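You operate a simulated robot arm through the tools that you are given. There is no shell and no other tool. Be economical: measure what you need, move in short steps, check, and stop when the job is done.

Carry out the task below with a simulated two-armed robot. There is one attempt and no reset: what you move stays moved.

TASK
Hold the fine sieve on the hopper table steady with one hand and put the gold small weight from the top of the belt in it with the other.

It is judged by the outcome, as a careful person would: the job done as asked, and still so three seconds after it is handed in. It fails if anything else is knocked over, pushed out of place, dropped, spilled or broken.

THE ROBOT
Two 7-joint arms with two-finger parallel grippers on one trunk, on a base that drives. Base frame: it is fixed to the floor where the robot stands at the start and does not move with it; the origin is under the middle of the robot, x ahead of it, y to its left, z up. Readings come in m, degrees, newtons and seconds.
The left shoulder is at the start at [0.07, 0.134, 0.801], the right one opposite. With the tool pointing down near the work surface each hand reaches from about 0.1 to 0.64 m from the robot's upright axis, wherever it stands, measured 20 degrees to its own side. Places, roughly: fine sieve [2.25, 3, 0.75]. Payload 1.57 kg a hand.
Tool frame (each hand has its own): the origin (TCP) lies between the finger pads and is the grasp point; the fingertips stand 0.03 m ahead of it; z points along the fingers, y is the line along which they close. Largest opening 0.08 m; finger width 0.017, thickness 0.012; the body of the gripper, 0.04 by 0.082 m, starts 0.08 m behind the TCP.
Orientation is that of the tool frame in the base frame, as a unit quaternion [x, y, z, w]. With the fingers straight down and closing along the base's y, the tool's x points along the base's -x, its y along +y and its z along -z.

THE INTERFACE
- The arms move only by the tool play_rows. It takes "left_targets", "right_targets" or both (then of equal length, played together; a hand with none holds still); each is a list of rows, each a list of 7 numbers: the shift along the tool's x, y, z in m, then the turn, a rotation vector about the tool's x, y, z in degrees, then the closure, from 0 (fully open) to 1 (shut). In form: [[tx, ty, tz, wx, wy, wz, hand], ...]. A call has 1 to 12 rows; each row is the pose to reach, as a shift and turn from the pose commanded when the call began, along the tool's axes at that moment. Rows are played at 5 a second. More than 0.05 m and 8.6 degrees between two rows, or a gripper value outside its range, and nothing of the call is played. Where a pose cannot be reached the arm comes as near as it can. A force on the tool above 40 N (or 10 N above the force at the start of the call, whichever is more), or a blocked arm, ends the call early, and 0.2 s more pass. The fingers move at their own pace (about 0.153 m/s each) and stop on an object; they squeeze with about 25 N. The grip force told is the motor's: it shows also when the fingers shut on nothing. Time passes only in rows, and 0.2 s behind the last, so rows that repeat a pose let the fingers close. The reply holds the time, the measured pose of the TCP, the force on the tool along the base axes, the opening and the grip force, in the units named above and with some noise, with the torque about the TCP (base axes, N m) and any sound that the robot's microphone picked up.
- Cameras (640 x 400 px; columns grow to the right, rows downward): "scene" is now at [0.1349, -0.0127, 1.0172]; the picture's right is [-0.23, -0.97, 0.00], its down [-0.64, 0.15, -0.75] and it looks along [0.73, -0.18, -0.66] (base axes); focal length 285 px, centre (320, 200). "left" rides on the left gripper at [0.072, 0.007, -0.122] in its tool frame; the picture's right is [-0.09, 1.00, 0.00], its down [-0.84, -0.08, -0.54] and it looks along [-0.54, -0.05, 0.84] (tool axes); focal length 238 px, centre (320, 200). "right" rides on the right gripper at [0.072, -0.007, -0.122] in its tool frame; the picture's right is [0.09, 1.00, 0.00], its down [-0.84, 0.08, -0.54] and it looks along [-0.54, 0.05, 0.84] (tool axes); focal length 238 px, centre (320, 200). There is no depth. A picture from a camera that has moved, and an enlarged one, comes with that camera's place and axes in the base frame and with its lens. The place of the scene camera against the robot may be out by one fixed shift of up to 0.012 m in any direction.
- camera(camera): a new picture of that camera. The clock stands still meanwhile.
- raise_lower(by): slides the trunk up (or, below 0, down) by that many m; the arms and the scene camera ride with it, the base frame stays. It gives what a move gives, with no picture.
- roll_base(legs): drives the robot by 1 to 6 legs, each [ahead, left, turn to the left] in m, m and degrees, along the robot's own axes; the way and the turn of a leg run together, so that a leg with both is an arc; at most 1.5 m and 180 degrees a leg. The arms and the cameras ride along, it lands a little off, and it stops where it bumps. It gives what a move gives.
- pan_tilt(pan, tilt): turns the head with the scene camera to pan (to the left, within 86 degrees either way) and tilt (down, from -29 to 69), counted from straight ahead of the robot. It gives what a move gives.
- enlarge(camera, box): a new picture of the part [left, top, right, bottom] of that camera's present view, enlarged. The clock stands still meanwhile.
- hand_in(): hands the job in; it is judged then, once.

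Go step by step. Nothing tells you exact positions but the pictures and the camera data: compare them with the known pose of the tool, close in by small moves and look again before you grip or let go. The budget is 120 turns and 100 pictures, counting those below and the enlarged ones. Unless the task says otherwise, let go and move clear before handing in, and close with one line.

The tools are called as name(argument=value, ...) on one line, values as JSON. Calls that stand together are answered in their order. play_rows: Moves the arms, as the interface text tells. Its arguments: {"type":"object","properties":{"left_targets":{"type":"array","items":{"type":"array","items":{"type":"number"}}},"right_targets":{"type":"array","items":{"type":"array","items":{"type":"number"}}}},"required":[]} The other tools are called the same way: raise_lower (by) slides the trunk up or down; roll_base (legs) drives the base; pan_tilt (pan, tilt) turns the head that bears the scene camera; camera (camera) takes a picture; enlarge (camera, box) takes an enlarged picture of a part of a camera's view; hand_in () hands the job in.

At the start:

```text
time_s: 0.0
left_position: [0.527, 0.1169, 0.6633]
left_ee_rot: [0.001, 1.0, 0.0, 0.0]
left_force: [-0.6, -0.5, 0.0]
left_moment: [0.0, -0.01, 0.0]
left_width: 0.0801
left_grasp_force: 0.0
right_position: [0.453, -0.2239, 0.7722]
right_ee_rot: [0.0, 1.0, -0.001, 0.0]
right_force: [-0.2, -0.5, -0.3]
right_moment: [-0.01, -0.01, -0.03]
right_width: 0.0799
right_grasp_force: 0.1
trunk travel left (down, up): [-0.375, 0.565]
robot x, y, heading: [-0.0022, 0.0021, 0.1]
head pan, tilt: [-13.4, 41.1]
```

scene: 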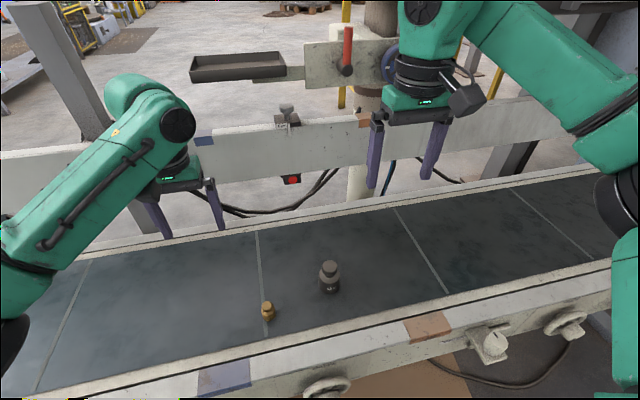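
right: 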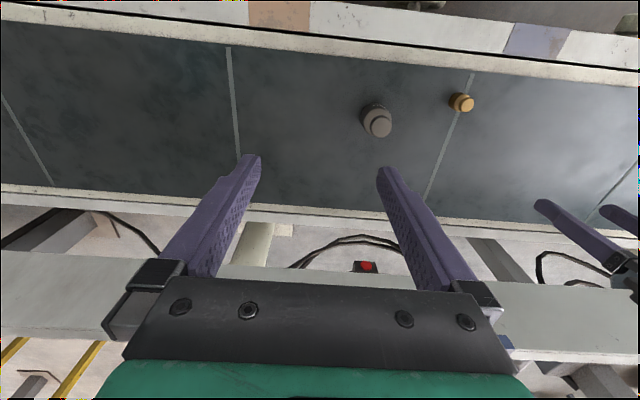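
left: 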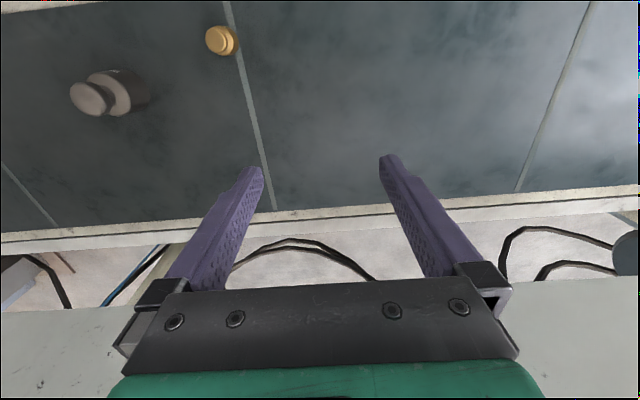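

I see the gold weight at about (0.439, 0.018) on the belt, with the grey weight about 0.13 m to its right. I'll move the left hand above the gold one and look again.

play_rows(left_targets=[[0.022, -0.025, 0.015, 0, 0, 0, 0], [0.044, -0.05, 0.03, 0, 0, 0, 0], [0.066, -0.075, 0.045, 0, 0, 0, 0], [0.088, -0.099, 0.06, 0, 0, 0, 0], [0.088, -0.099, 0.06, 0, 0, 0, 0]])

camera(camera="left")

enlarge(camera="scene", box=[180, 230, 360, 340])

```text
time_s: 1.2
left_position: [0.4386, 0.0182, 0.6033]
left_ee_rot: [-0.001, 1.0, 0.0, -0.001]
left_force: [0.2, -0.2, -0.1]
left_moment: [0.02, 0.01, -0.02]
left_width: 0.0803
left_grasp_force: 0.0
right_position: [0.4533, -0.2236, 0.774]
right_ee_rot: [0.0, 1.0, -0.001, 0.0]
right_force: [-0.2, 0.3, -0.9]
right_moment: [0.05, 0.02, -0.03]
right_width: 0.0799
right_grasp_force: 0.1
trunk travel left (down, up): [-0.375, 0.565]
robot x, y, heading: [-0.0015, 0.0008, 0.1]
head pan, tilt: [-13.4, 41.1]
```

```text
96 pictures are left
camera left: at [0.3657, 0.024, 0.7261], right [0.09, 1.0, 0.0], down [0.84, -0.08, 0.54], along [0.54, -0.05, -0.84], focal length 238 px, centre (320, 200)
```

left: 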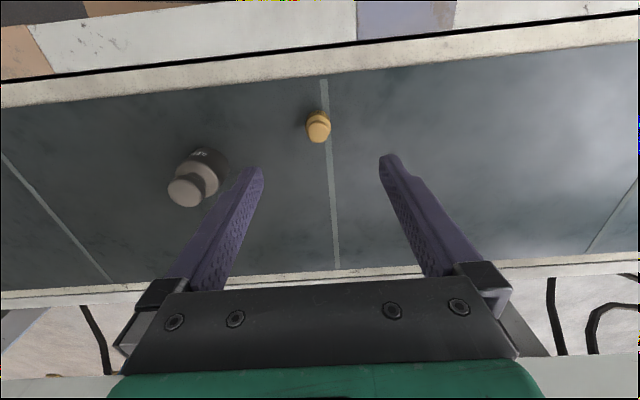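

```text
3.56 times, centred on (270, 285) of scene
camera zoom: at [0.1349, -0.0126, 1.0172], right [-0.23, -0.97, 0.0], down [-0.64, 0.15, -0.75], along [0.73, -0.18, -0.66], focal length 1013 px, centre (498, -102)
```

zoom: 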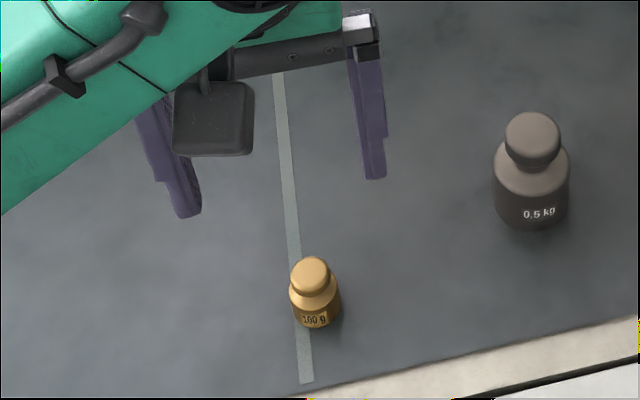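

The gold 100 g weight (about 28 mm wide) sits almost exactly under the left hand at about (0.4375, 0.0155). I'll descend part way and check.

play_rows(left_targets=[[0.001, -0.002, 0.03, 0, 0, 0, 0.2], [0.001, -0.002, 0.055, 0, 0, 0, 0.2], [0.001, -0.002, 0.075, 0, 0, 0, 0.2], [0.001, -0.002, 0.075, 0, 0, 0, 0.2]])

camera(camera="left")

enlarge(camera="scene", box=[180, 230, 360, 340])

```text
time_s: 2.2
left_position: [0.438, 0.0164, 0.5277]
left_ee_rot: [0.0, 1.0, 0.0, -0.001]
left_force: [0.7, 0.6, -0.4]
left_moment: [0.04, 0.0, 0.0]
left_width: 0.064
left_grasp_force: 0.1
right_position: [0.4539, -0.2234, 0.7739]
right_ee_rot: [0.001, 1.0, 0.001, 0.0]
right_force: [0.9, 0.3, -0.1]
right_moment: [0.03, 0.02, 0.04]
right_width: 0.0803
right_grasp_force: 0.0
trunk travel left (down, up): [-0.375, 0.565]
robot x, y, heading: [0.0024, -0.0025, -0.1]
head pan, tilt: [-13.4, 41.1]
```

```text
94 pictures are left
camera left: at [0.3646, 0.0221, 0.6514], right [0.09, 1.0, 0.0], down [0.84, -0.08, 0.54], along [0.54, -0.05, -0.84], focal length 238 px, centre (320, 200)
```

left: 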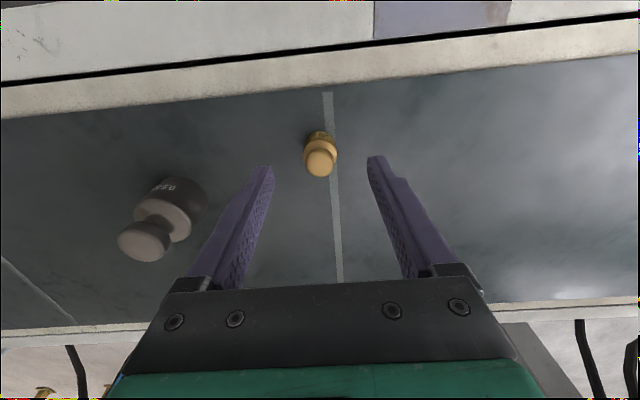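

```text
3.56 times, centred on (270, 285) of scene
camera zoom: at [0.1348, -0.0127, 1.0172], right [-0.23, -0.97, 0.0], down [-0.64, 0.15, -0.75], along [0.73, -0.18, -0.66], focal length 1013 px, centre (498, -102)
```

zoom: 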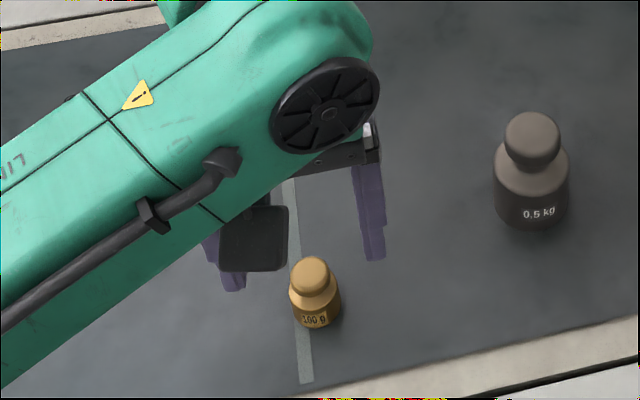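

The weight is centred between the fingers. I'll go down to about z = 0.487 and close.

play_rows(left_targets=[[0.0015, -0.001, 0.02, 0, 0, 0, 0.2], [0.0015, -0.001, 0.034, 0, 0, 0, 0.2], [0.0015, -0.001, 0.041, 0, 0, 0, 0.2], [0.0015, -0.001, 0.041, 0, 0, 0, 0.5], [0.0015, -0.001, 0.041, 0, 0, 0, 0.8], [0.0015, -0.001, 0.041, 0, 0, 0, 0.8]])

camera(camera="left")

```text
time_s: 3.6
left_position: [0.4354, 0.0155, 0.4876]
left_ee_rot: [0.0, 1.0, 0.0, 0.0]
left_force: [0.3, 0.5, 0.5]
left_moment: [0.05, 0.03, 0.01]
left_width: 0.0267
left_grasp_force: 24.9
right_position: [0.4537, -0.2227, 0.7721]
right_ee_rot: [0.0, 1.0, 0.0, 0.0]
right_force: [0.4, -0.4, -0.4]
right_moment: [0.03, 0.0, -0.02]
right_width: 0.08
right_grasp_force: 0.2
trunk travel left (down, up): [-0.375, 0.565]
robot x, y, heading: [0.0004, -0.0016, -0.1]
head pan, tilt: [-13.4, 41.1]
```

```text
92 pictures are left
camera left: at [0.3629, 0.0212, 0.6105], right [0.09, 1.0, 0.0], down [0.84, -0.08, 0.54], along [0.54, -0.05, -0.84], focal length 238 px, centre (320, 200)
```

left: 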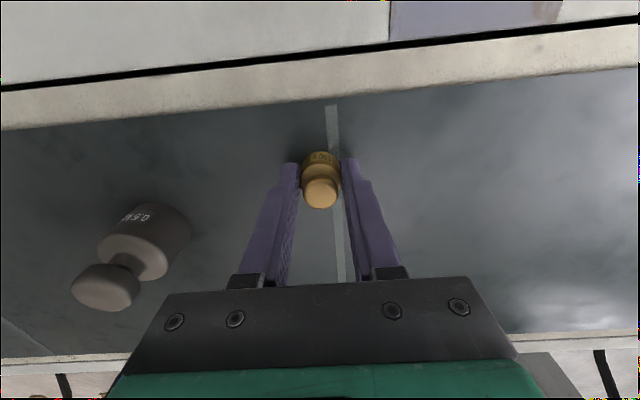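

The weight is gripped at 26.7 mm. I'll lift it straight up.

play_rows(left_targets=[[0, 0, -0.02, 0, 0, 0, 0.8], [0, 0, -0.06, 0, 0, 0, 0.8], [0, 0, -0.1, 0, 0, 0, 0.8], [0, 0, -0.14, 0, 0, 0, 0.8], [0, 0, -0.18, 0, 0, 0, 0.8], [0, 0, -0.22, 0, 0, 0, 0.8], [0, 0, -0.26, 0, 0, 0, 0.8]])

camera(camera="left")

pan_tilt(pan=50, tilt=10)

camera(camera="scene")

```text
time_s: 5.2
left_position: [0.4354, 0.0162, 0.7477]
left_ee_rot: [0.0, 1.0, 0.0, 0.001]
left_force: [-0.6, -0.3, -0.2]
left_moment: [-0.02, 0.0, 0.03]
left_width: 0.0269
left_grasp_force: 25.0
right_position: [0.4536, -0.2235, 0.7737]
right_ee_rot: [0.001, 1.0, 0.0, 0.001]
right_force: [0.2, 0.3, 0.3]
right_moment: [-0.02, -0.05, -0.02]
right_width: 0.08
right_grasp_force: 0.2
trunk travel left (down, up): [-0.375, 0.565]
robot x, y, heading: [-0.0015, 0.0004, 0.2]
head pan, tilt: [-13.4, 41.1]
```

```text
91 pictures are left
camera left: at [0.3624, 0.0222, 0.8715], right [0.09, 1.0, 0.0], down [0.84, -0.08, 0.54], along [0.54, -0.05, -0.84], focal length 238 px, centre (320, 200)
```

left: 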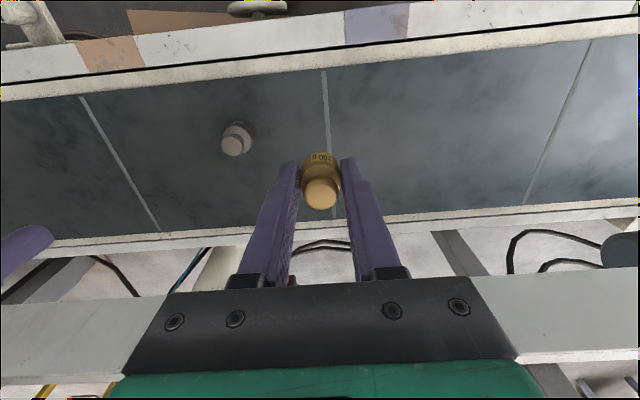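

```text
time_s: 6.5
left_position: [0.4366, 0.016, 0.7492]
left_ee_rot: [0.0, 1.0, 0.0, 0.0]
left_force: [-0.2, -0.1, -1.0]
left_moment: [0.01, 0.01, -0.03]
left_width: 0.0271
left_grasp_force: 25.0
right_position: [0.4532, -0.2222, 0.7732]
right_ee_rot: [0.0, 1.0, 0.0, 0.0]
right_force: [0.0, 0.4, 0.6]
right_moment: [0.01, -0.05, -0.01]
right_width: 0.0802
right_grasp_force: 0.1
trunk travel left (down, up): [-0.375, 0.565]
robot x, y, heading: [-0.0027, -0.0001, 0.1]
head pan, tilt: [50.0, 10.0]
```

```text
90 pictures are left
camera scene: at [0.1129, 0.078, 1.0665], right [0.77, -0.64, 0.0], down [-0.11, -0.13, -0.98], along [0.63, 0.75, -0.17], focal length 285 px, centre (320, 200)
```

scene: 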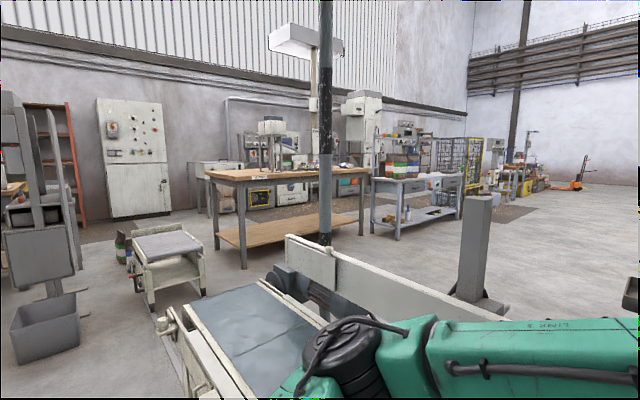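

The weight is held. I'm looking for the hopper table, which should appear around column 300, row 176.

enlarge(camera="scene", box=[180, 110, 400, 270])

pan_tilt(pan=85, tilt=35)

camera(camera="scene")

```text
2.50 times, centred on (290, 190) of scene
camera zoom: at [0.1129, 0.078, 1.0665], right [0.77, -0.64, 0.0], down [-0.11, -0.13, -0.98], along [0.63, 0.75, -0.17], focal length 712 px, centre (395, 225)
```

zoom: 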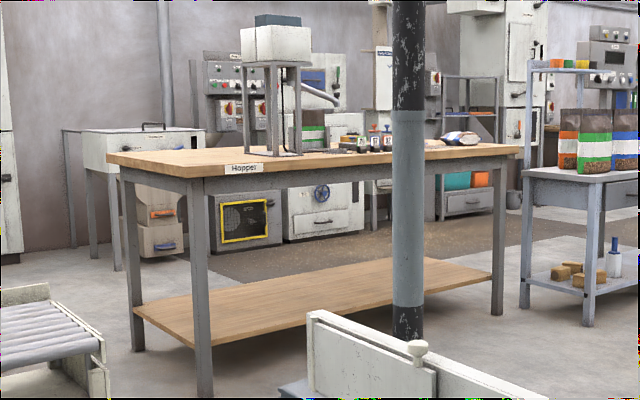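

```text
time_s: 7.5
left_position: [0.4354, 0.0167, 0.7488]
left_ee_rot: [0.001, 1.0, -0.001, -0.001]
left_force: [0.6, -0.9, -1.9]
left_moment: [-0.01, -0.01, 0.01]
left_width: 0.0269
left_grasp_force: 24.8
right_position: [0.454, -0.2229, 0.7738]
right_ee_rot: [-0.001, 1.0, 0.0, 0.0]
right_force: [-0.1, 0.3, 0.0]
right_moment: [-0.01, -0.02, -0.04]
right_width: 0.0799
right_grasp_force: 0.0
trunk travel left (down, up): [-0.375, 0.565]
robot x, y, heading: [0.0019, -0.0045, 0.2]
head pan, tilt: [85.0, 35.0]
```

```text
88 pictures are left
camera scene: at [0.0608, 0.0946, 1.0264], right [1.0, -0.09, 0.0], down [-0.05, -0.57, -0.82], along [0.07, 0.82, -0.57], focal length 285 px, centre (320, 200)
```

scene: 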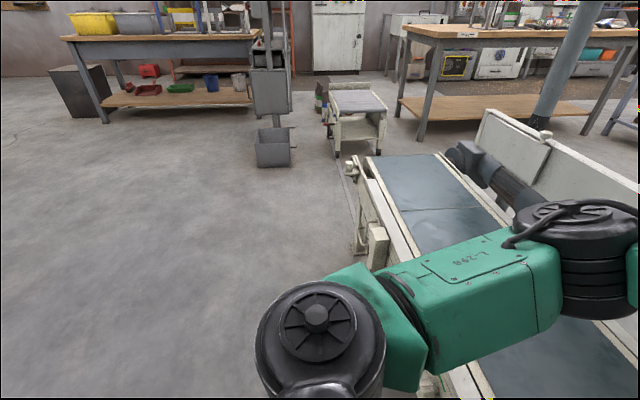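

The hopper table is the wooden bench, about x 1.15 to 2.75, y 2.4 to 3.1. I'll look closer at what stands on it and where the pole stands.

pan_tilt(pan=50, tilt=20)

enlarge(camera="scene", box=[250, 80, 390, 170])

camera(camera="scene")

```text
time_s: 8.6
left_position: [0.4363, 0.0157, 0.748]
left_ee_rot: [0.0, 1.0, -0.001, -0.001]
left_force: [0.1, 0.6, -1.3]
left_moment: [-0.04, 0.0, 0.03]
left_width: 0.0269
left_grasp_force: 24.7
right_position: [0.4528, -0.2233, 0.7731]
right_ee_rot: [0.001, 1.0, -0.001, 0.0]
right_force: [-0.5, 0.2, 0.2]
right_moment: [0.02, 0.02, -0.02]
right_width: 0.0799
right_grasp_force: 0.0
trunk travel left (down, up): [-0.375, 0.565]
robot x, y, heading: [-0.0035, -0.001, -0.1]
head pan, tilt: [50.0, 20.0]
```

```text
4.44 times, centred on (320, 125) of scene
camera zoom: at [0.1128, 0.0783, 1.0502], right [0.77, -0.64, 0.0], down [-0.22, -0.26, -0.94], along [0.6, 0.72, -0.34], focal length 1266 px, centre (320, 533)
```

zoom: 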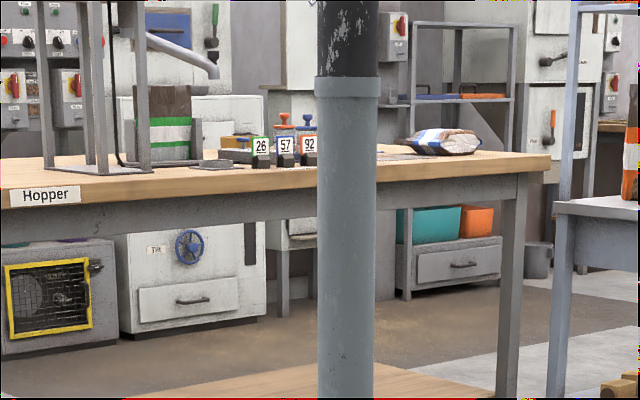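

```text
86 pictures are left
camera scene: at [0.1128, 0.0783, 1.0502], right [0.77, -0.64, 0.0], down [-0.22, -0.26, -0.94], along [0.6, 0.72, -0.34], focal length 285 px, centre (320, 200)
```

scene: 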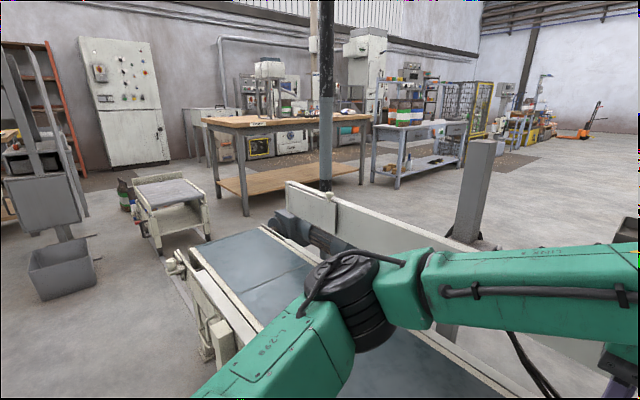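

The sieve is probably hidden behind the pole. I'll raise the trunk for clearance and a better view, back away from the belt, and look again.

raise_lower(by=0.35)

roll_base(legs=[[-0.25, 0, 0], [0, 0.5, 0]])

camera(camera="scene")

```text
time_s: 12.0
left_position: [0.4366, 0.016, 1.0974]
left_ee_rot: [0.0, 1.0, -0.001, 0.0]
left_force: [0.2, 0.1, -1.3]
left_moment: [0.01, 0.04, 0.0]
left_width: 0.0269
left_grasp_force: 24.6
right_position: [0.453, -0.222, 1.1239]
right_ee_rot: [0.0, 1.0, 0.001, 0.0]
right_force: [0.8, 0.1, 0.1]
right_moment: [0.0, 0.02, 0.0]
right_width: 0.0801
right_grasp_force: 0.1
trunk travel left (down, up): [-0.725, 0.215]
robot x, y, heading: [0.0001, -0.0009, -0.1]
head pan, tilt: [50.0, 20.0]
```

```text
time_s: 16.3
left_position: [0.1848, 0.5154, 1.0985]
left_ee_rot: [-0.002, 1.0, 0.0, 0.0]
left_force: [-0.2, 0.3, -1.3]
left_moment: [0.01, 0.02, -0.02]
left_width: 0.0269
left_grasp_force: 24.7
right_position: [0.2044, 0.275, 1.1231]
right_ee_rot: [-0.002, 1.0, 0.0, 0.001]
right_force: [0.3, -0.3, 0.3]
right_moment: [-0.04, -0.02, -0.04]
right_width: 0.0798
right_grasp_force: 0.1
trunk travel left (down, up): [-0.725, 0.215]
robot x, y, heading: [-0.2489, 0.4982, 0.2]
head pan, tilt: [50.0, 20.0]
```

```text
85 pictures are left
camera scene: at [-0.1367, 0.5758, 1.4003], right [0.77, -0.64, 0.0], down [-0.22, -0.26, -0.94], along [0.6, 0.72, -0.34], focal length 285 px, centre (320, 200)
```

scene: 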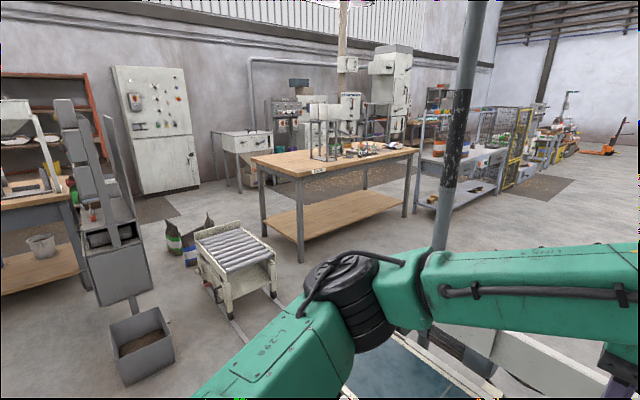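

The pole belongs to the belt machine near (0.98, 1.1), so the way round the belt's end at y ≈ 1.3–2.0 is open. I'll zoom in on the table.

enlarge(camera="scene", box=[240, 80, 430, 200])

enlarge(camera="scene", box=[300, 120, 420, 195])

enlarge(camera="scene", box=[100, 140, 420, 340])

```text
3.33 times, centred on (335, 140) of scene
camera zoom: at [-0.1367, 0.5758, 1.4003], right [0.77, -0.64, 0.0], down [-0.22, -0.26, -0.94], along [0.6, 0.72, -0.34], focal length 949 px, centre (270, 400)
```

zoom: 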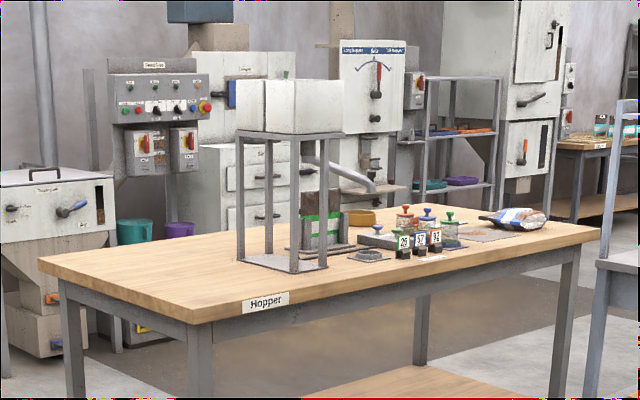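

```text
5.33 times, centred on (360, 158) of scene
camera zoom: at [-0.1367, 0.5758, 1.4003], right [0.77, -0.64, 0.0], down [-0.22, -0.26, -0.94], along [0.6, 0.72, -0.34], focal length 1519 px, centre (107, 427)
```

zoom: 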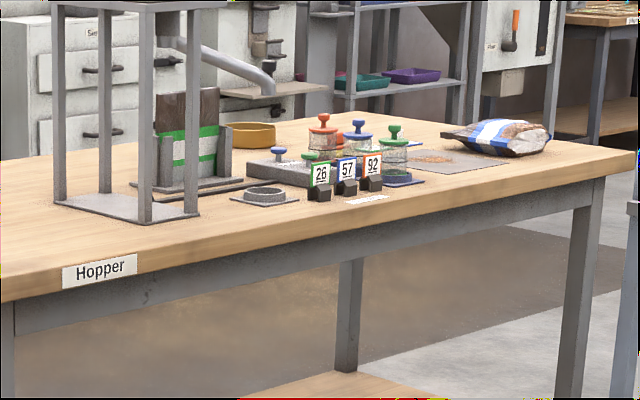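

```text
2.00 times, centred on (260, 240) of scene
camera zoom: at [-0.1367, 0.5758, 1.4003], right [0.77, -0.64, 0.0], down [-0.22, -0.26, -0.94], along [0.6, 0.72, -0.34], focal length 570 px, centre (440, 120)
```

zoom: 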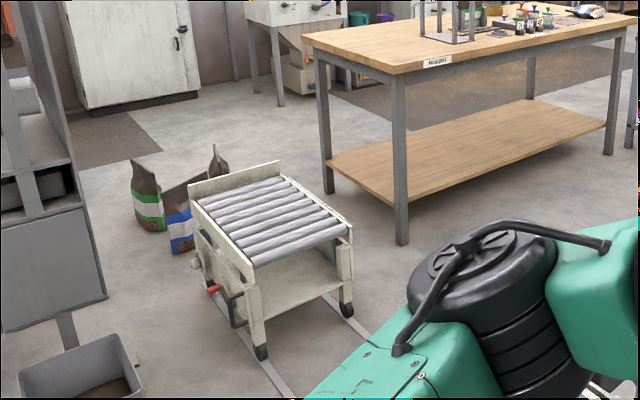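

The table front edge is at y ≈ 2.4, with a ring and a round brown tray as sieve candidates. I'll slide left in stages and check the corridor between the belt end and the roller cart.

roll_base(legs=[[0, 0.7, 0]])

pan_tilt(pan=0, tilt=50)

camera(camera="scene")

pan_tilt(pan=60, tilt=50)

camera(camera="scene")

```text
time_s: 20.1
left_position: [0.1843, 1.206, 1.0978]
left_ee_rot: [0.0, 1.0, 0.001, 0.0]
left_force: [-0.2, 1.1, -1.9]
left_moment: [0.0, 0.0, 0.03]
left_width: 0.0267
left_grasp_force: 24.9
right_position: [0.203, 0.9654, 1.1241]
right_ee_rot: [-0.001, 1.0, 0.0, -0.001]
right_force: [0.1, 0.1, -0.2]
right_moment: [0.03, 0.02, 0.0]
right_width: 0.0798
right_grasp_force: 0.1
trunk travel left (down, up): [-0.725, 0.215]
robot x, y, heading: [-0.2547, 1.1883, 0.1]
head pan, tilt: [50.0, 20.0]
```

```text
time_s: 21.3
left_position: [0.1838, 1.2066, 1.0987]
left_ee_rot: [0.0, 1.0, 0.001, 0.0]
left_force: [0.0, 0.1, -0.3]
left_moment: [0.01, -0.01, 0.0]
left_width: 0.027
left_grasp_force: 25.1
right_position: [0.2023, 0.9674, 1.1238]
right_ee_rot: [0.0, 1.0, 0.0, 0.0]
right_force: [0.0, -0.2, 0.4]
right_moment: [0.01, -0.02, 0.0]
right_width: 0.0799
right_grasp_force: 0.0
trunk travel left (down, up): [-0.725, 0.215]
robot x, y, heading: [-0.2512, 1.1888, 0.0]
head pan, tilt: [0.0, 50.0]
```

```text
81 pictures are left
camera scene: at [-0.1211, 1.1965, 1.3547], right [0.0, -1.0, 0.0], down [-0.77, 0.0, -0.64], along [0.64, 0.0, -0.77], focal length 285 px, centre (320, 200)
```

scene: 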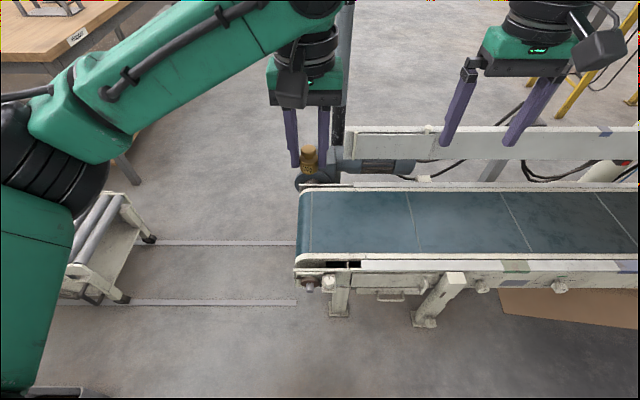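

```text
time_s: 22.6
left_position: [0.1862, 1.2067, 1.0979]
left_ee_rot: [-0.002, 1.0, 0.0, 0.0]
left_force: [0.3, 0.0, -1.9]
left_moment: [0.0, 0.02, 0.0]
left_width: 0.0268
left_grasp_force: 25.4
right_position: [0.2019, 0.9668, 1.123]
right_ee_rot: [-0.001, 1.0, 0.0, 0.0]
right_force: [-0.1, 0.6, 0.5]
right_moment: [-0.04, 0.02, 0.03]
right_width: 0.0801
right_grasp_force: 0.1
trunk travel left (down, up): [-0.725, 0.215]
robot x, y, heading: [-0.2536, 1.1885, -0.2]
head pan, tilt: [60.0, 50.0]
```

```text
80 pictures are left
camera scene: at [-0.1597, 1.263, 1.3546], right [0.87, -0.5, 0.0], down [-0.38, -0.66, -0.64], along [0.32, 0.56, -0.77], focal length 285 px, centre (320, 200)
```

scene: 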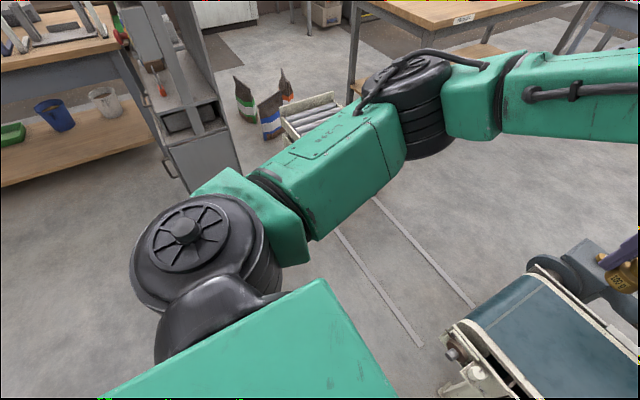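

The corridor runs from y ≈ 1.31 to 2.13. I'll centre the robot at y ≈ 1.68 and go ahead along x.

roll_base(legs=[[0, 0.47, 0], [0.4, 0.05, 0]])

pan_tilt(pan=0, tilt=45)

camera(camera="scene")

```text
time_s: 27.5
left_position: [0.5797, 1.7295, 1.0993]
left_ee_rot: [-0.002, 1.0, 0.0, 0.0]
left_force: [-0.2, 0.5, -1.6]
left_moment: [0.02, 0.01, 0.04]
left_width: 0.0272
left_grasp_force: 24.9
right_position: [0.5989, 1.4902, 1.1236]
right_ee_rot: [-0.003, 1.0, 0.0, 0.0]
right_force: [-0.3, 0.1, -0.5]
right_moment: [-0.01, 0.02, -0.04]
right_width: 0.0799
right_grasp_force: 0.0
trunk travel left (down, up): [-0.725, 0.215]
robot x, y, heading: [0.1461, 1.7112, 0.2]
head pan, tilt: [60.0, 50.0]
```

```text
time_s: 28.8
left_position: [0.5819, 1.7298, 1.0983]
left_ee_rot: [-0.004, 1.0, 0.0, 0.0]
left_force: [1.3, -0.1, -1.4]
left_moment: [-0.01, 0.02, 0.01]
left_width: 0.0266
left_grasp_force: 25.0
right_position: [0.6002, 1.49, 1.1231]
right_ee_rot: [-0.003, 1.0, 0.0, -0.001]
right_force: [0.1, -0.2, -0.1]
right_moment: [-0.02, 0.03, -0.02]
right_width: 0.08
right_grasp_force: 0.0
trunk travel left (down, up): [-0.725, 0.215]
robot x, y, heading: [0.147, 1.7111, 0.5]
head pan, tilt: [0.0, 45.0]
```

```text
79 pictures are left
camera scene: at [0.2801, 1.7186, 1.3615], right [0.01, -1.0, 0.0], down [-0.71, -0.01, -0.71], along [0.71, 0.01, -0.71], focal length 285 px, centre (320, 200)
```

scene: 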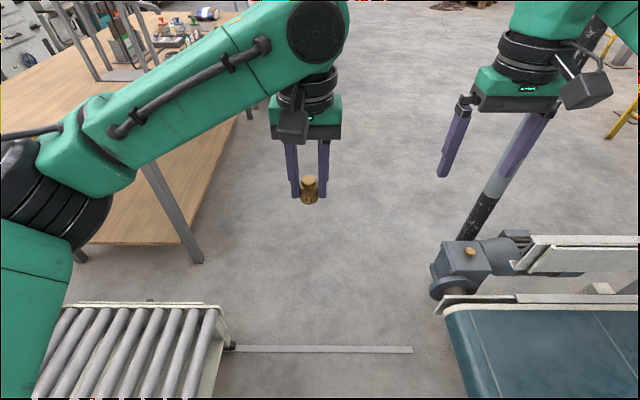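

The path ahead is clear; the pole is at (0.98, 1.14). I'll drive ahead past it, drifting slightly left.

roll_base(legs=[[0.8, 0.03, 0]])

pan_tilt(pan=45, tilt=25)

camera(camera="scene")

```text
time_s: 33.1
left_position: [1.3871, 1.7659, 1.0992]
left_ee_rot: [-0.003, 1.0, 0.0, 0.0]
left_force: [-0.1, 0.3, -0.7]
left_moment: [-0.02, -0.01, -0.01]
left_width: 0.0269
left_grasp_force: 25.5
right_position: [1.4073, 1.5258, 1.1232]
right_ee_rot: [-0.004, 1.0, -0.001, 0.0]
right_force: [0.0, -0.1, 0.2]
right_moment: [0.01, 0.01, 0.0]
right_width: 0.0801
right_grasp_force: 0.0
trunk travel left (down, up): [-0.725, 0.215]
robot x, y, heading: [0.9525, 1.751, 0.6]
head pan, tilt: [0.0, 45.0]
```

```text
time_s: 34.3
left_position: [1.3885, 1.7662, 1.0981]
left_ee_rot: [-0.004, 1.0, 0.0, 0.0]
left_force: [-0.3, 0.0, -0.7]
left_moment: [-0.03, -0.02, -0.03]
left_width: 0.027
left_grasp_force: 24.8
right_position: [1.4084, 1.5261, 1.1232]
right_ee_rot: [-0.004, 1.0, 0.0, 0.0]
right_force: [0.9, -0.2, -0.1]
right_moment: [0.01, -0.02, -0.01]
right_width: 0.0798
right_grasp_force: 0.1
trunk travel left (down, up): [-0.725, 0.215]
robot x, y, heading: [0.9552, 1.7467, 0.3]
head pan, tilt: [45.0, 25.0]
```

```text
78 pictures are left
camera scene: at [1.0702, 1.8189, 1.3921], right [0.71, -0.7, 0.0], down [-0.3, -0.3, -0.91], along [0.64, 0.65, -0.42], focal length 285 px, centre (320, 200)
```

scene: 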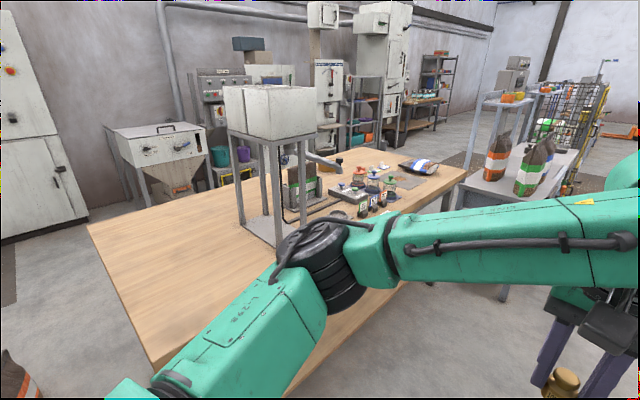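

Room ahead is clear. I'll drive to x ≈ 1.85 and turn left to face the table.

roll_base(legs=[[0.9, 0, 0], [0, 0, 90]])

pan_tilt(pan=0, tilt=35)

camera(camera="scene")

```text
time_s: 42.8
left_position: [1.8338, 2.185, 1.0988]
left_ee_rot: [0.708, -0.706, 0.001, 0.0]
left_force: [0.0, -0.8, -1.1]
left_moment: [-0.01, -0.01, 0.04]
left_width: 0.0271
left_grasp_force: 25.1
right_position: [2.0748, 2.2048, 1.1237]
right_ee_rot: [0.709, -0.706, 0.0, 0.0]
right_force: [-0.8, 0.1, -0.2]
right_moment: [0.0, -0.01, -0.01]
right_width: 0.0798
right_grasp_force: 0.1
trunk travel left (down, up): [-0.725, 0.215]
robot x, y, heading: [1.8553, 1.7487, 90.3]
head pan, tilt: [45.0, 25.0]
```

```text
time_s: 43.9
left_position: [1.8345, 2.1848, 1.0989]
left_ee_rot: [0.709, -0.705, 0.001, 0.0]
left_force: [0.3, -0.1, -1.2]
left_moment: [0.01, 0.01, -0.02]
left_width: 0.0269
left_grasp_force: 24.9
right_position: [2.0743, 2.2031, 1.123]
right_ee_rot: [0.708, -0.706, 0.0, 0.0]
right_force: [0.2, 1.1, 0.4]
right_moment: [0.03, 0.0, -0.01]
right_width: 0.0799
right_grasp_force: 0.1
trunk travel left (down, up): [-0.725, 0.215]
robot x, y, heading: [1.8565, 1.7479, 90.3]
head pan, tilt: [0.0, 35.0]
```

```text
77 pictures are left
camera scene: at [1.854, 1.8952, 1.3764], right [1.0, 0.0, 0.0], down [0.0, -0.57, -0.82], along [0.0, 0.82, -0.57], focal length 285 px, centre (320, 200)
```

scene: 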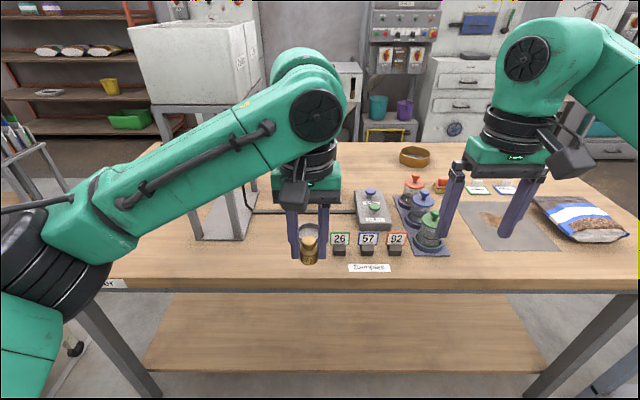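

The brown round tray at about (2.30, 3.08) is the fine sieve; it stands near the back edge of the table, so it is best reached from behind. I'll survey ways around the right end.

enlarge(camera="scene", box=[340, 130, 500, 230])

pan_tilt(pan=-60, tilt=30)

camera(camera="scene")

```text
4.00 times, centred on (420, 180) of scene
camera zoom: at [1.854, 1.8952, 1.3764], right [1.0, 0.0, 0.0], down [0.0, -0.57, -0.82], along [0.0, 0.82, -0.57], focal length 1139 px, centre (-80, 280)
```

zoom: 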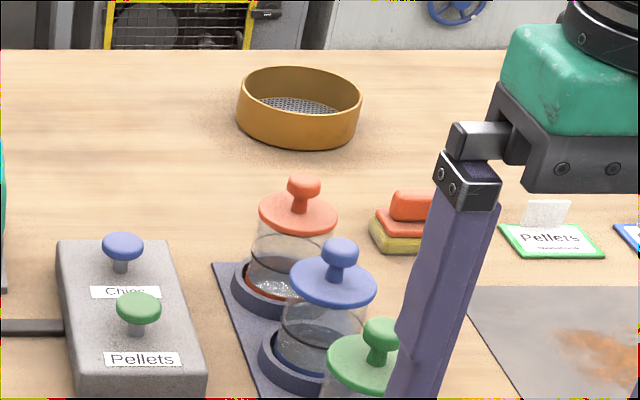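

```text
time_s: 45.2
left_position: [1.8339, 2.1861, 1.0972]
left_ee_rot: [0.708, -0.706, 0.0, -0.001]
left_force: [-0.8, 0.1, -0.5]
left_moment: [0.01, 0.0, -0.01]
left_width: 0.0271
left_grasp_force: 24.5
right_position: [2.0734, 2.2042, 1.1234]
right_ee_rot: [0.708, -0.706, 0.001, 0.001]
right_force: [0.0, 0.7, 0.3]
right_moment: [0.02, -0.01, -0.02]
right_width: 0.0801
right_grasp_force: 0.0
trunk travel left (down, up): [-0.725, 0.215]
robot x, y, heading: [1.8517, 1.7484, 90.2]
head pan, tilt: [-60.0, 30.0]
```

```text
75 pictures are left
camera scene: at [1.9326, 1.8527, 1.3841], right [0.5, -0.86, 0.0], down [-0.43, -0.25, -0.87], along [0.75, 0.44, -0.5], focal length 285 px, centre (320, 200)
```

scene: 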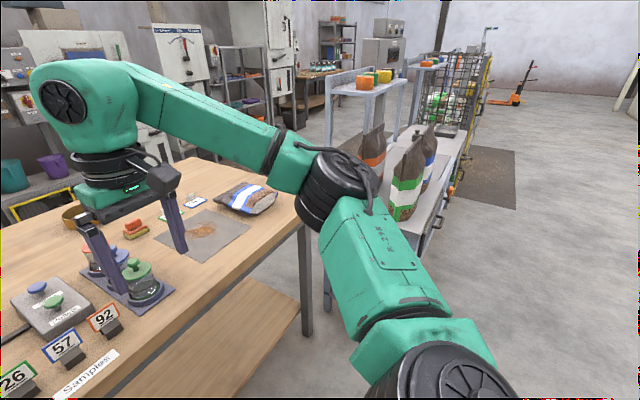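

The sieve is confirmed: a round brass-coloured tray with mesh, about 0.15 m across. I'll look down to measure my own base before choosing a way round.

pan_tilt(pan=0, tilt=69)

camera(camera="scene")

pan_tilt(pan=-75, tilt=15)

camera(camera="scene")

```text
time_s: 46.5
left_position: [1.8342, 2.1852, 1.0983]
left_ee_rot: [0.708, -0.706, 0.0, 0.0]
left_force: [0.6, -0.5, -1.6]
left_moment: [-0.02, -0.02, -0.02]
left_width: 0.0266
left_grasp_force: 25.6
right_position: [2.0747, 2.2046, 1.1237]
right_ee_rot: [0.708, -0.706, 0.0, 0.0]
right_force: [-0.2, -0.2, 0.0]
right_moment: [0.06, 0.03, -0.02]
right_width: 0.0802
right_grasp_force: 0.0
trunk travel left (down, up): [-0.725, 0.215]
robot x, y, heading: [1.8481, 1.7503, 90.3]
head pan, tilt: [0.0, 68.8]
```

```text
74 pictures are left
camera scene: at [1.8543, 1.8631, 1.3327], right [1.0, 0.0, 0.0], down [0.0, -0.93, -0.36], along [0.0, 0.36, -0.93], focal length 285 px, centre (320, 200)
```

scene: 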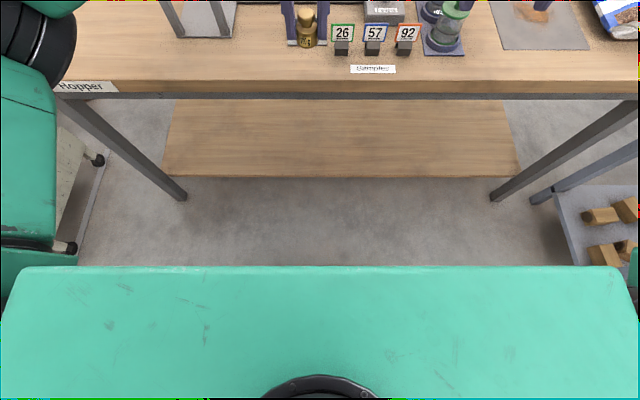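

```text
time_s: 48.0
left_position: [1.8339, 2.1846, 1.0985]
left_ee_rot: [0.707, -0.707, 0.0, 0.0]
left_force: [0.3, 0.9, -0.6]
left_moment: [0.02, -0.01, -0.02]
left_width: 0.027
left_grasp_force: 24.6
right_position: [2.0725, 2.2046, 1.1239]
right_ee_rot: [0.708, -0.706, 0.001, 0.0]
right_force: [0.0, 0.0, 1.4]
right_moment: [0.01, 0.03, 0.0]
right_width: 0.0801
right_grasp_force: 0.1
trunk travel left (down, up): [-0.725, 0.215]
robot x, y, heading: [1.8507, 1.7521, 90.0]
head pan, tilt: [-75.0, 15.0]
```

```text
73 pictures are left
camera scene: at [1.9446, 1.8317, 1.4083], right [0.26, -0.96, 0.0], down [-0.25, -0.07, -0.97], along [0.93, 0.25, -0.26], focal length 285 px, centre (320, 200)
```

scene: 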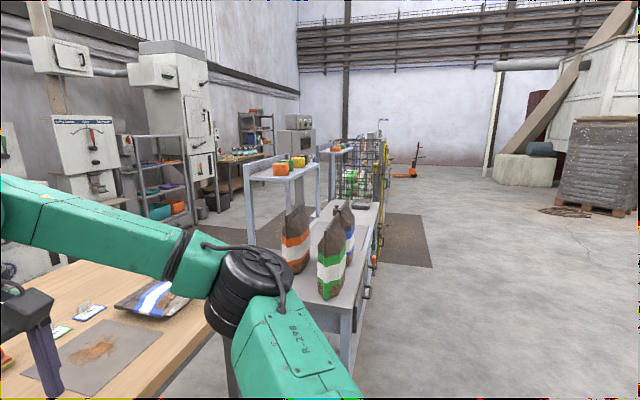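

No passage exists between the hopper table and the blue bench, so I'll go round the right-hand row. I turn to face +x, shift away from the bench, drive ahead and look again.

roll_base(legs=[[0, -0.0, -90], [0, -0.45, 0], [1.5, 0, 0], [0.6, 0, 0]])

pan_tilt(pan=10, tilt=20)

camera(camera="scene")

pan_tilt(pan=60, tilt=15)

camera(camera="scene")

```text
time_s: 64.6
left_position: [4.406, 1.3284, 1.0995]
left_ee_rot: [-0.002, 1.0, 0.0, 0.001]
left_force: [0.3, 0.3, -2.3]
left_moment: [0.03, -0.01, 0.0]
left_width: 0.027
left_grasp_force: 25.0
right_position: [4.4266, 1.0883, 1.1238]
right_ee_rot: [-0.003, 1.0, 0.0, 0.001]
right_force: [-0.6, -0.8, 0.2]
right_moment: [-0.01, 0.01, -0.01]
right_width: 0.08
right_grasp_force: 0.1
trunk travel left (down, up): [-0.725, 0.215]
robot x, y, heading: [3.9766, 1.311, 0.2]
head pan, tilt: [-75.0, 15.0]
```

```text
time_s: 66.2
left_position: [4.4073, 1.3267, 1.0984]
left_ee_rot: [-0.002, 1.0, 0.0, 0.001]
left_force: [-0.2, 0.3, -2.1]
left_moment: [-0.03, 0.06, 0.0]
left_width: 0.0268
left_grasp_force: 25.2
right_position: [4.4253, 1.0876, 1.1235]
right_ee_rot: [-0.002, 1.0, 0.0, 0.0]
right_force: [-0.6, -0.1, -0.8]
right_moment: [0.0, 0.02, 0.01]
right_width: 0.0799
right_grasp_force: 0.0
trunk travel left (down, up): [-0.725, 0.215]
robot x, y, heading: [3.9727, 1.3097, 0.1]
head pan, tilt: [10.0, 20.0]
```

```text
72 pictures are left
camera scene: at [4.1166, 1.3329, 1.4002], right [0.18, -0.98, 0.0], down [-0.34, -0.06, -0.94], along [0.92, 0.17, -0.34], focal length 285 px, centre (320, 200)
```

scene: 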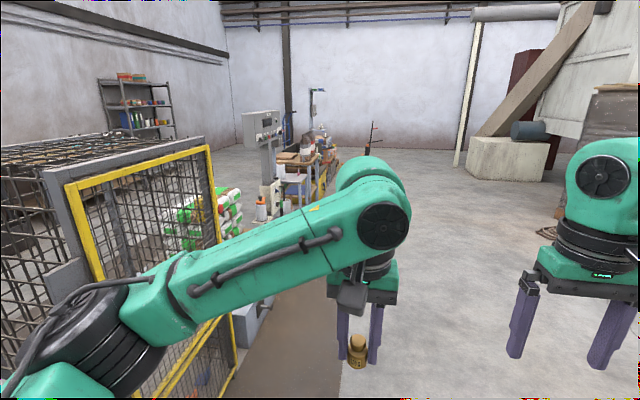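

```text
time_s: 67.4
left_position: [4.4076, 1.3275, 1.0989]
left_ee_rot: [-0.002, 1.0, 0.0, 0.0]
left_force: [-0.3, 0.0, -1.5]
left_moment: [-0.01, 0.03, -0.02]
left_width: 0.0271
left_grasp_force: 25.2
right_position: [4.4262, 1.0873, 1.123]
right_ee_rot: [-0.002, 1.0, 0.0, 0.0]
right_force: [0.5, 0.5, 0.1]
right_moment: [-0.02, 0.0, 0.03]
right_width: 0.08
right_grasp_force: 0.0
trunk travel left (down, up): [-0.725, 0.215]
robot x, y, heading: [3.9731, 1.3081, 0.3]
head pan, tilt: [60.0, 15.0]
```

```text
71 pictures are left
camera scene: at [4.0715, 1.3975, 1.4084], right [0.87, -0.5, 0.0], down [-0.13, -0.22, -0.97], along [0.48, 0.84, -0.26], focal length 285 px, centre (320, 200)
```

scene: 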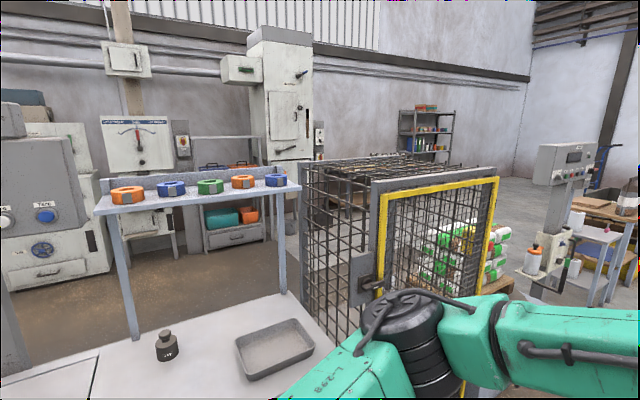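

The cage ends at about x = 5.15. I'll drive on to about x = 5.6 and look left again.

roll_base(legs=[[1.5, 0, 0]])

pan_tilt(pan=85, tilt=25)

camera(camera="scene")

pan_tilt(pan=30, tilt=25)

camera(camera="scene")

```text
time_s: 74.8
left_position: [5.8944, 1.3218, 1.098]
left_ee_rot: [0.003, 1.0, 0.0, 0.0]
left_force: [-0.5, 0.3, -1.0]
left_moment: [-0.04, -0.02, -0.01]
left_width: 0.0268
left_grasp_force: 24.7
right_position: [5.9096, 1.0816, 1.1234]
right_ee_rot: [0.002, 1.0, 0.001, 0.001]
right_force: [-0.4, -0.4, -0.5]
right_moment: [0.02, -0.01, -0.02]
right_width: 0.08
right_grasp_force: 0.0
trunk travel left (down, up): [-0.725, 0.215]
robot x, y, heading: [5.4571, 1.3046, -0.1]
head pan, tilt: [60.0, 15.0]
```

```text
time_s: 75.7
left_position: [5.8931, 1.3233, 1.099]
left_ee_rot: [0.003, 1.0, 0.0, 0.001]
left_force: [-1.0, -0.5, -0.2]
left_moment: [-0.02, -0.01, 0.03]
left_width: 0.0269
left_grasp_force: 25.4
right_position: [5.9103, 1.082, 1.1231]
right_ee_rot: [0.002, 1.0, 0.0, 0.0]
right_force: [-0.1, 0.0, -0.2]
right_moment: [-0.01, -0.03, 0.03]
right_width: 0.0799
right_grasp_force: 0.1
trunk travel left (down, up): [-0.725, 0.215]
robot x, y, heading: [5.4589, 1.309, -0.3]
head pan, tilt: [85.0, 25.0]
```

```text
70 pictures are left
camera scene: at [5.52, 1.4062, 1.3922], right [1.0, -0.09, 0.0], down [-0.04, -0.42, -0.91], along [0.08, 0.9, -0.42], focal length 285 px, centre (320, 200)
```

scene: 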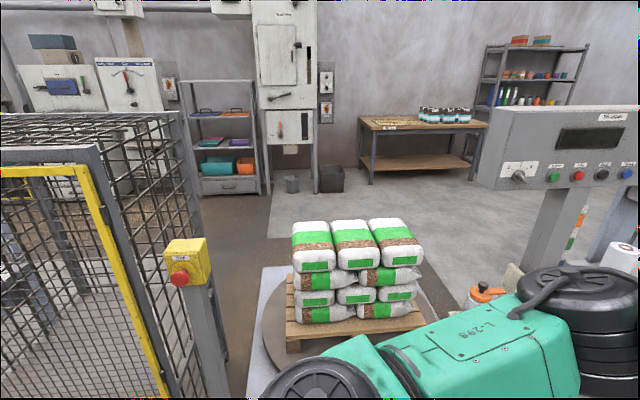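

```text
time_s: 76.9
left_position: [5.8944, 1.3212, 1.0988]
left_ee_rot: [0.003, 1.0, 0.0, 0.0]
left_force: [-1.1, 0.2, 0.6]
left_moment: [0.02, 0.04, -0.02]
left_width: 0.0268
left_grasp_force: 24.6
right_position: [5.9109, 1.0818, 1.1235]
right_ee_rot: [0.003, 1.0, 0.0, -0.001]
right_force: [-0.4, -0.5, -0.4]
right_moment: [0.01, 0.0, 0.05]
right_width: 0.0798
right_grasp_force: 0.0
trunk travel left (down, up): [-0.725, 0.215]
robot x, y, heading: [5.4593, 1.305, -0.5]
head pan, tilt: [30.0, 25.0]
```

```text
69 pictures are left
camera scene: at [5.5913, 1.3603, 1.3921], right [0.5, -0.87, 0.0], down [-0.37, -0.21, -0.91], along [0.79, 0.45, -0.42], focal length 285 px, centre (320, 200)
```

scene: 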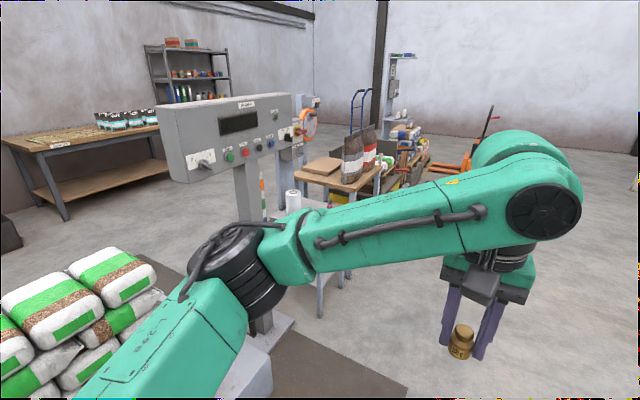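

The row continues (turntable, control stand, packing table). I'll go on further along the open floor to find where it opens.

roll_base(legs=[[1.5, 0, 0], [0.4, 0, 0]])

pan_tilt(pan=20, tilt=20)

camera(camera="scene")

pan_tilt(pan=80, tilt=25)

camera(camera="scene")

```text
time_s: 86.5
left_position: [7.7977, 1.3151, 1.0992]
left_ee_rot: [0.003, 1.0, 0.0, 0.0]
left_force: [-0.1, 0.6, -1.0]
left_moment: [0.05, -0.02, 0.01]
left_width: 0.027
left_grasp_force: 24.8
right_position: [7.8138, 1.0747, 1.1243]
right_ee_rot: [0.003, 1.0, 0.0, 0.001]
right_force: [-0.1, -0.4, 0.3]
right_moment: [0.07, -0.01, 0.0]
right_width: 0.0797
right_grasp_force: 0.1
trunk travel left (down, up): [-0.725, 0.215]
robot x, y, heading: [7.3629, 1.3029, -0.3]
head pan, tilt: [30.0, 25.0]
```

```text
time_s: 87.2
left_position: [7.7981, 1.3152, 1.0991]
left_ee_rot: [0.003, 1.0, 0.0, -0.001]
left_force: [0.4, 0.5, -1.1]
left_moment: [-0.03, -0.02, -0.01]
left_width: 0.027
left_grasp_force: 25.0
right_position: [7.8157, 1.0753, 1.1239]
right_ee_rot: [0.002, 1.0, 0.001, 0.0]
right_force: [0.3, 1.0, 0.4]
right_moment: [0.02, 0.0, -0.01]
right_width: 0.08
right_grasp_force: 0.3
trunk travel left (down, up): [-0.725, 0.215]
robot x, y, heading: [7.3623, 1.3006, -0.4]
head pan, tilt: [20.0, 20.0]
```

```text
68 pictures are left
camera scene: at [7.504, 1.3396, 1.4001], right [0.34, -0.94, 0.0], down [-0.32, -0.12, -0.94], along [0.88, 0.32, -0.34], focal length 285 px, centre (320, 200)
```

scene: 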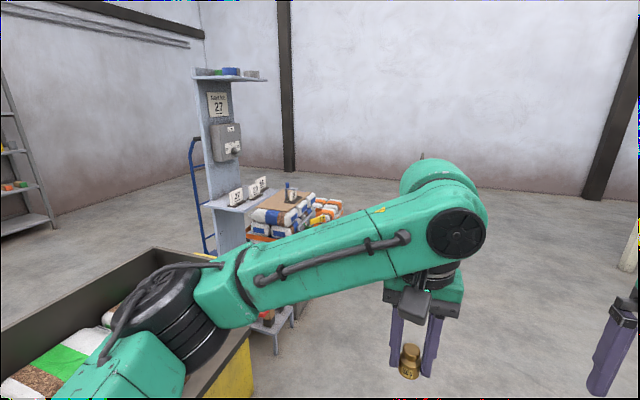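

```text
time_s: 88.5
left_position: [7.7989, 1.3149, 1.0983]
left_ee_rot: [0.002, 1.0, 0.0, 0.001]
left_force: [-0.3, 0.3, -0.7]
left_moment: [0.02, 0.0, 0.03]
left_width: 0.0268
left_grasp_force: 25.5
right_position: [7.814, 1.0755, 1.1243]
right_ee_rot: [0.003, 1.0, 0.0, 0.0]
right_force: [-0.3, -0.3, 0.1]
right_moment: [-0.03, -0.03, 0.04]
right_width: 0.0798
right_grasp_force: 0.0
trunk travel left (down, up): [-0.725, 0.215]
robot x, y, heading: [7.3591, 1.3037, -0.2]
head pan, tilt: [80.0, 25.0]
```

```text
67 pictures are left
camera scene: at [7.4325, 1.3988, 1.3921], right [0.98, -0.18, 0.0], down [-0.08, -0.42, -0.91], along [0.16, 0.89, -0.42], focal length 285 px, centre (320, 200)
```

scene: 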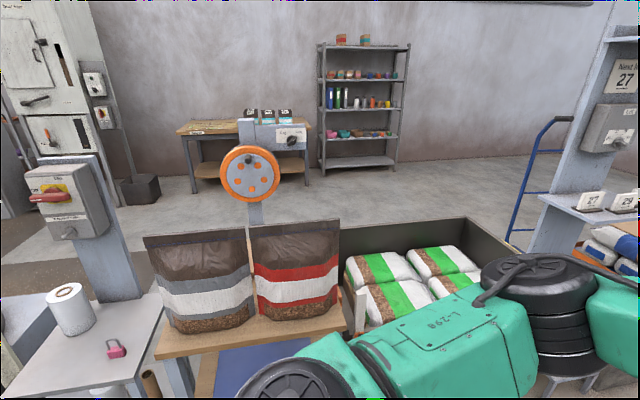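

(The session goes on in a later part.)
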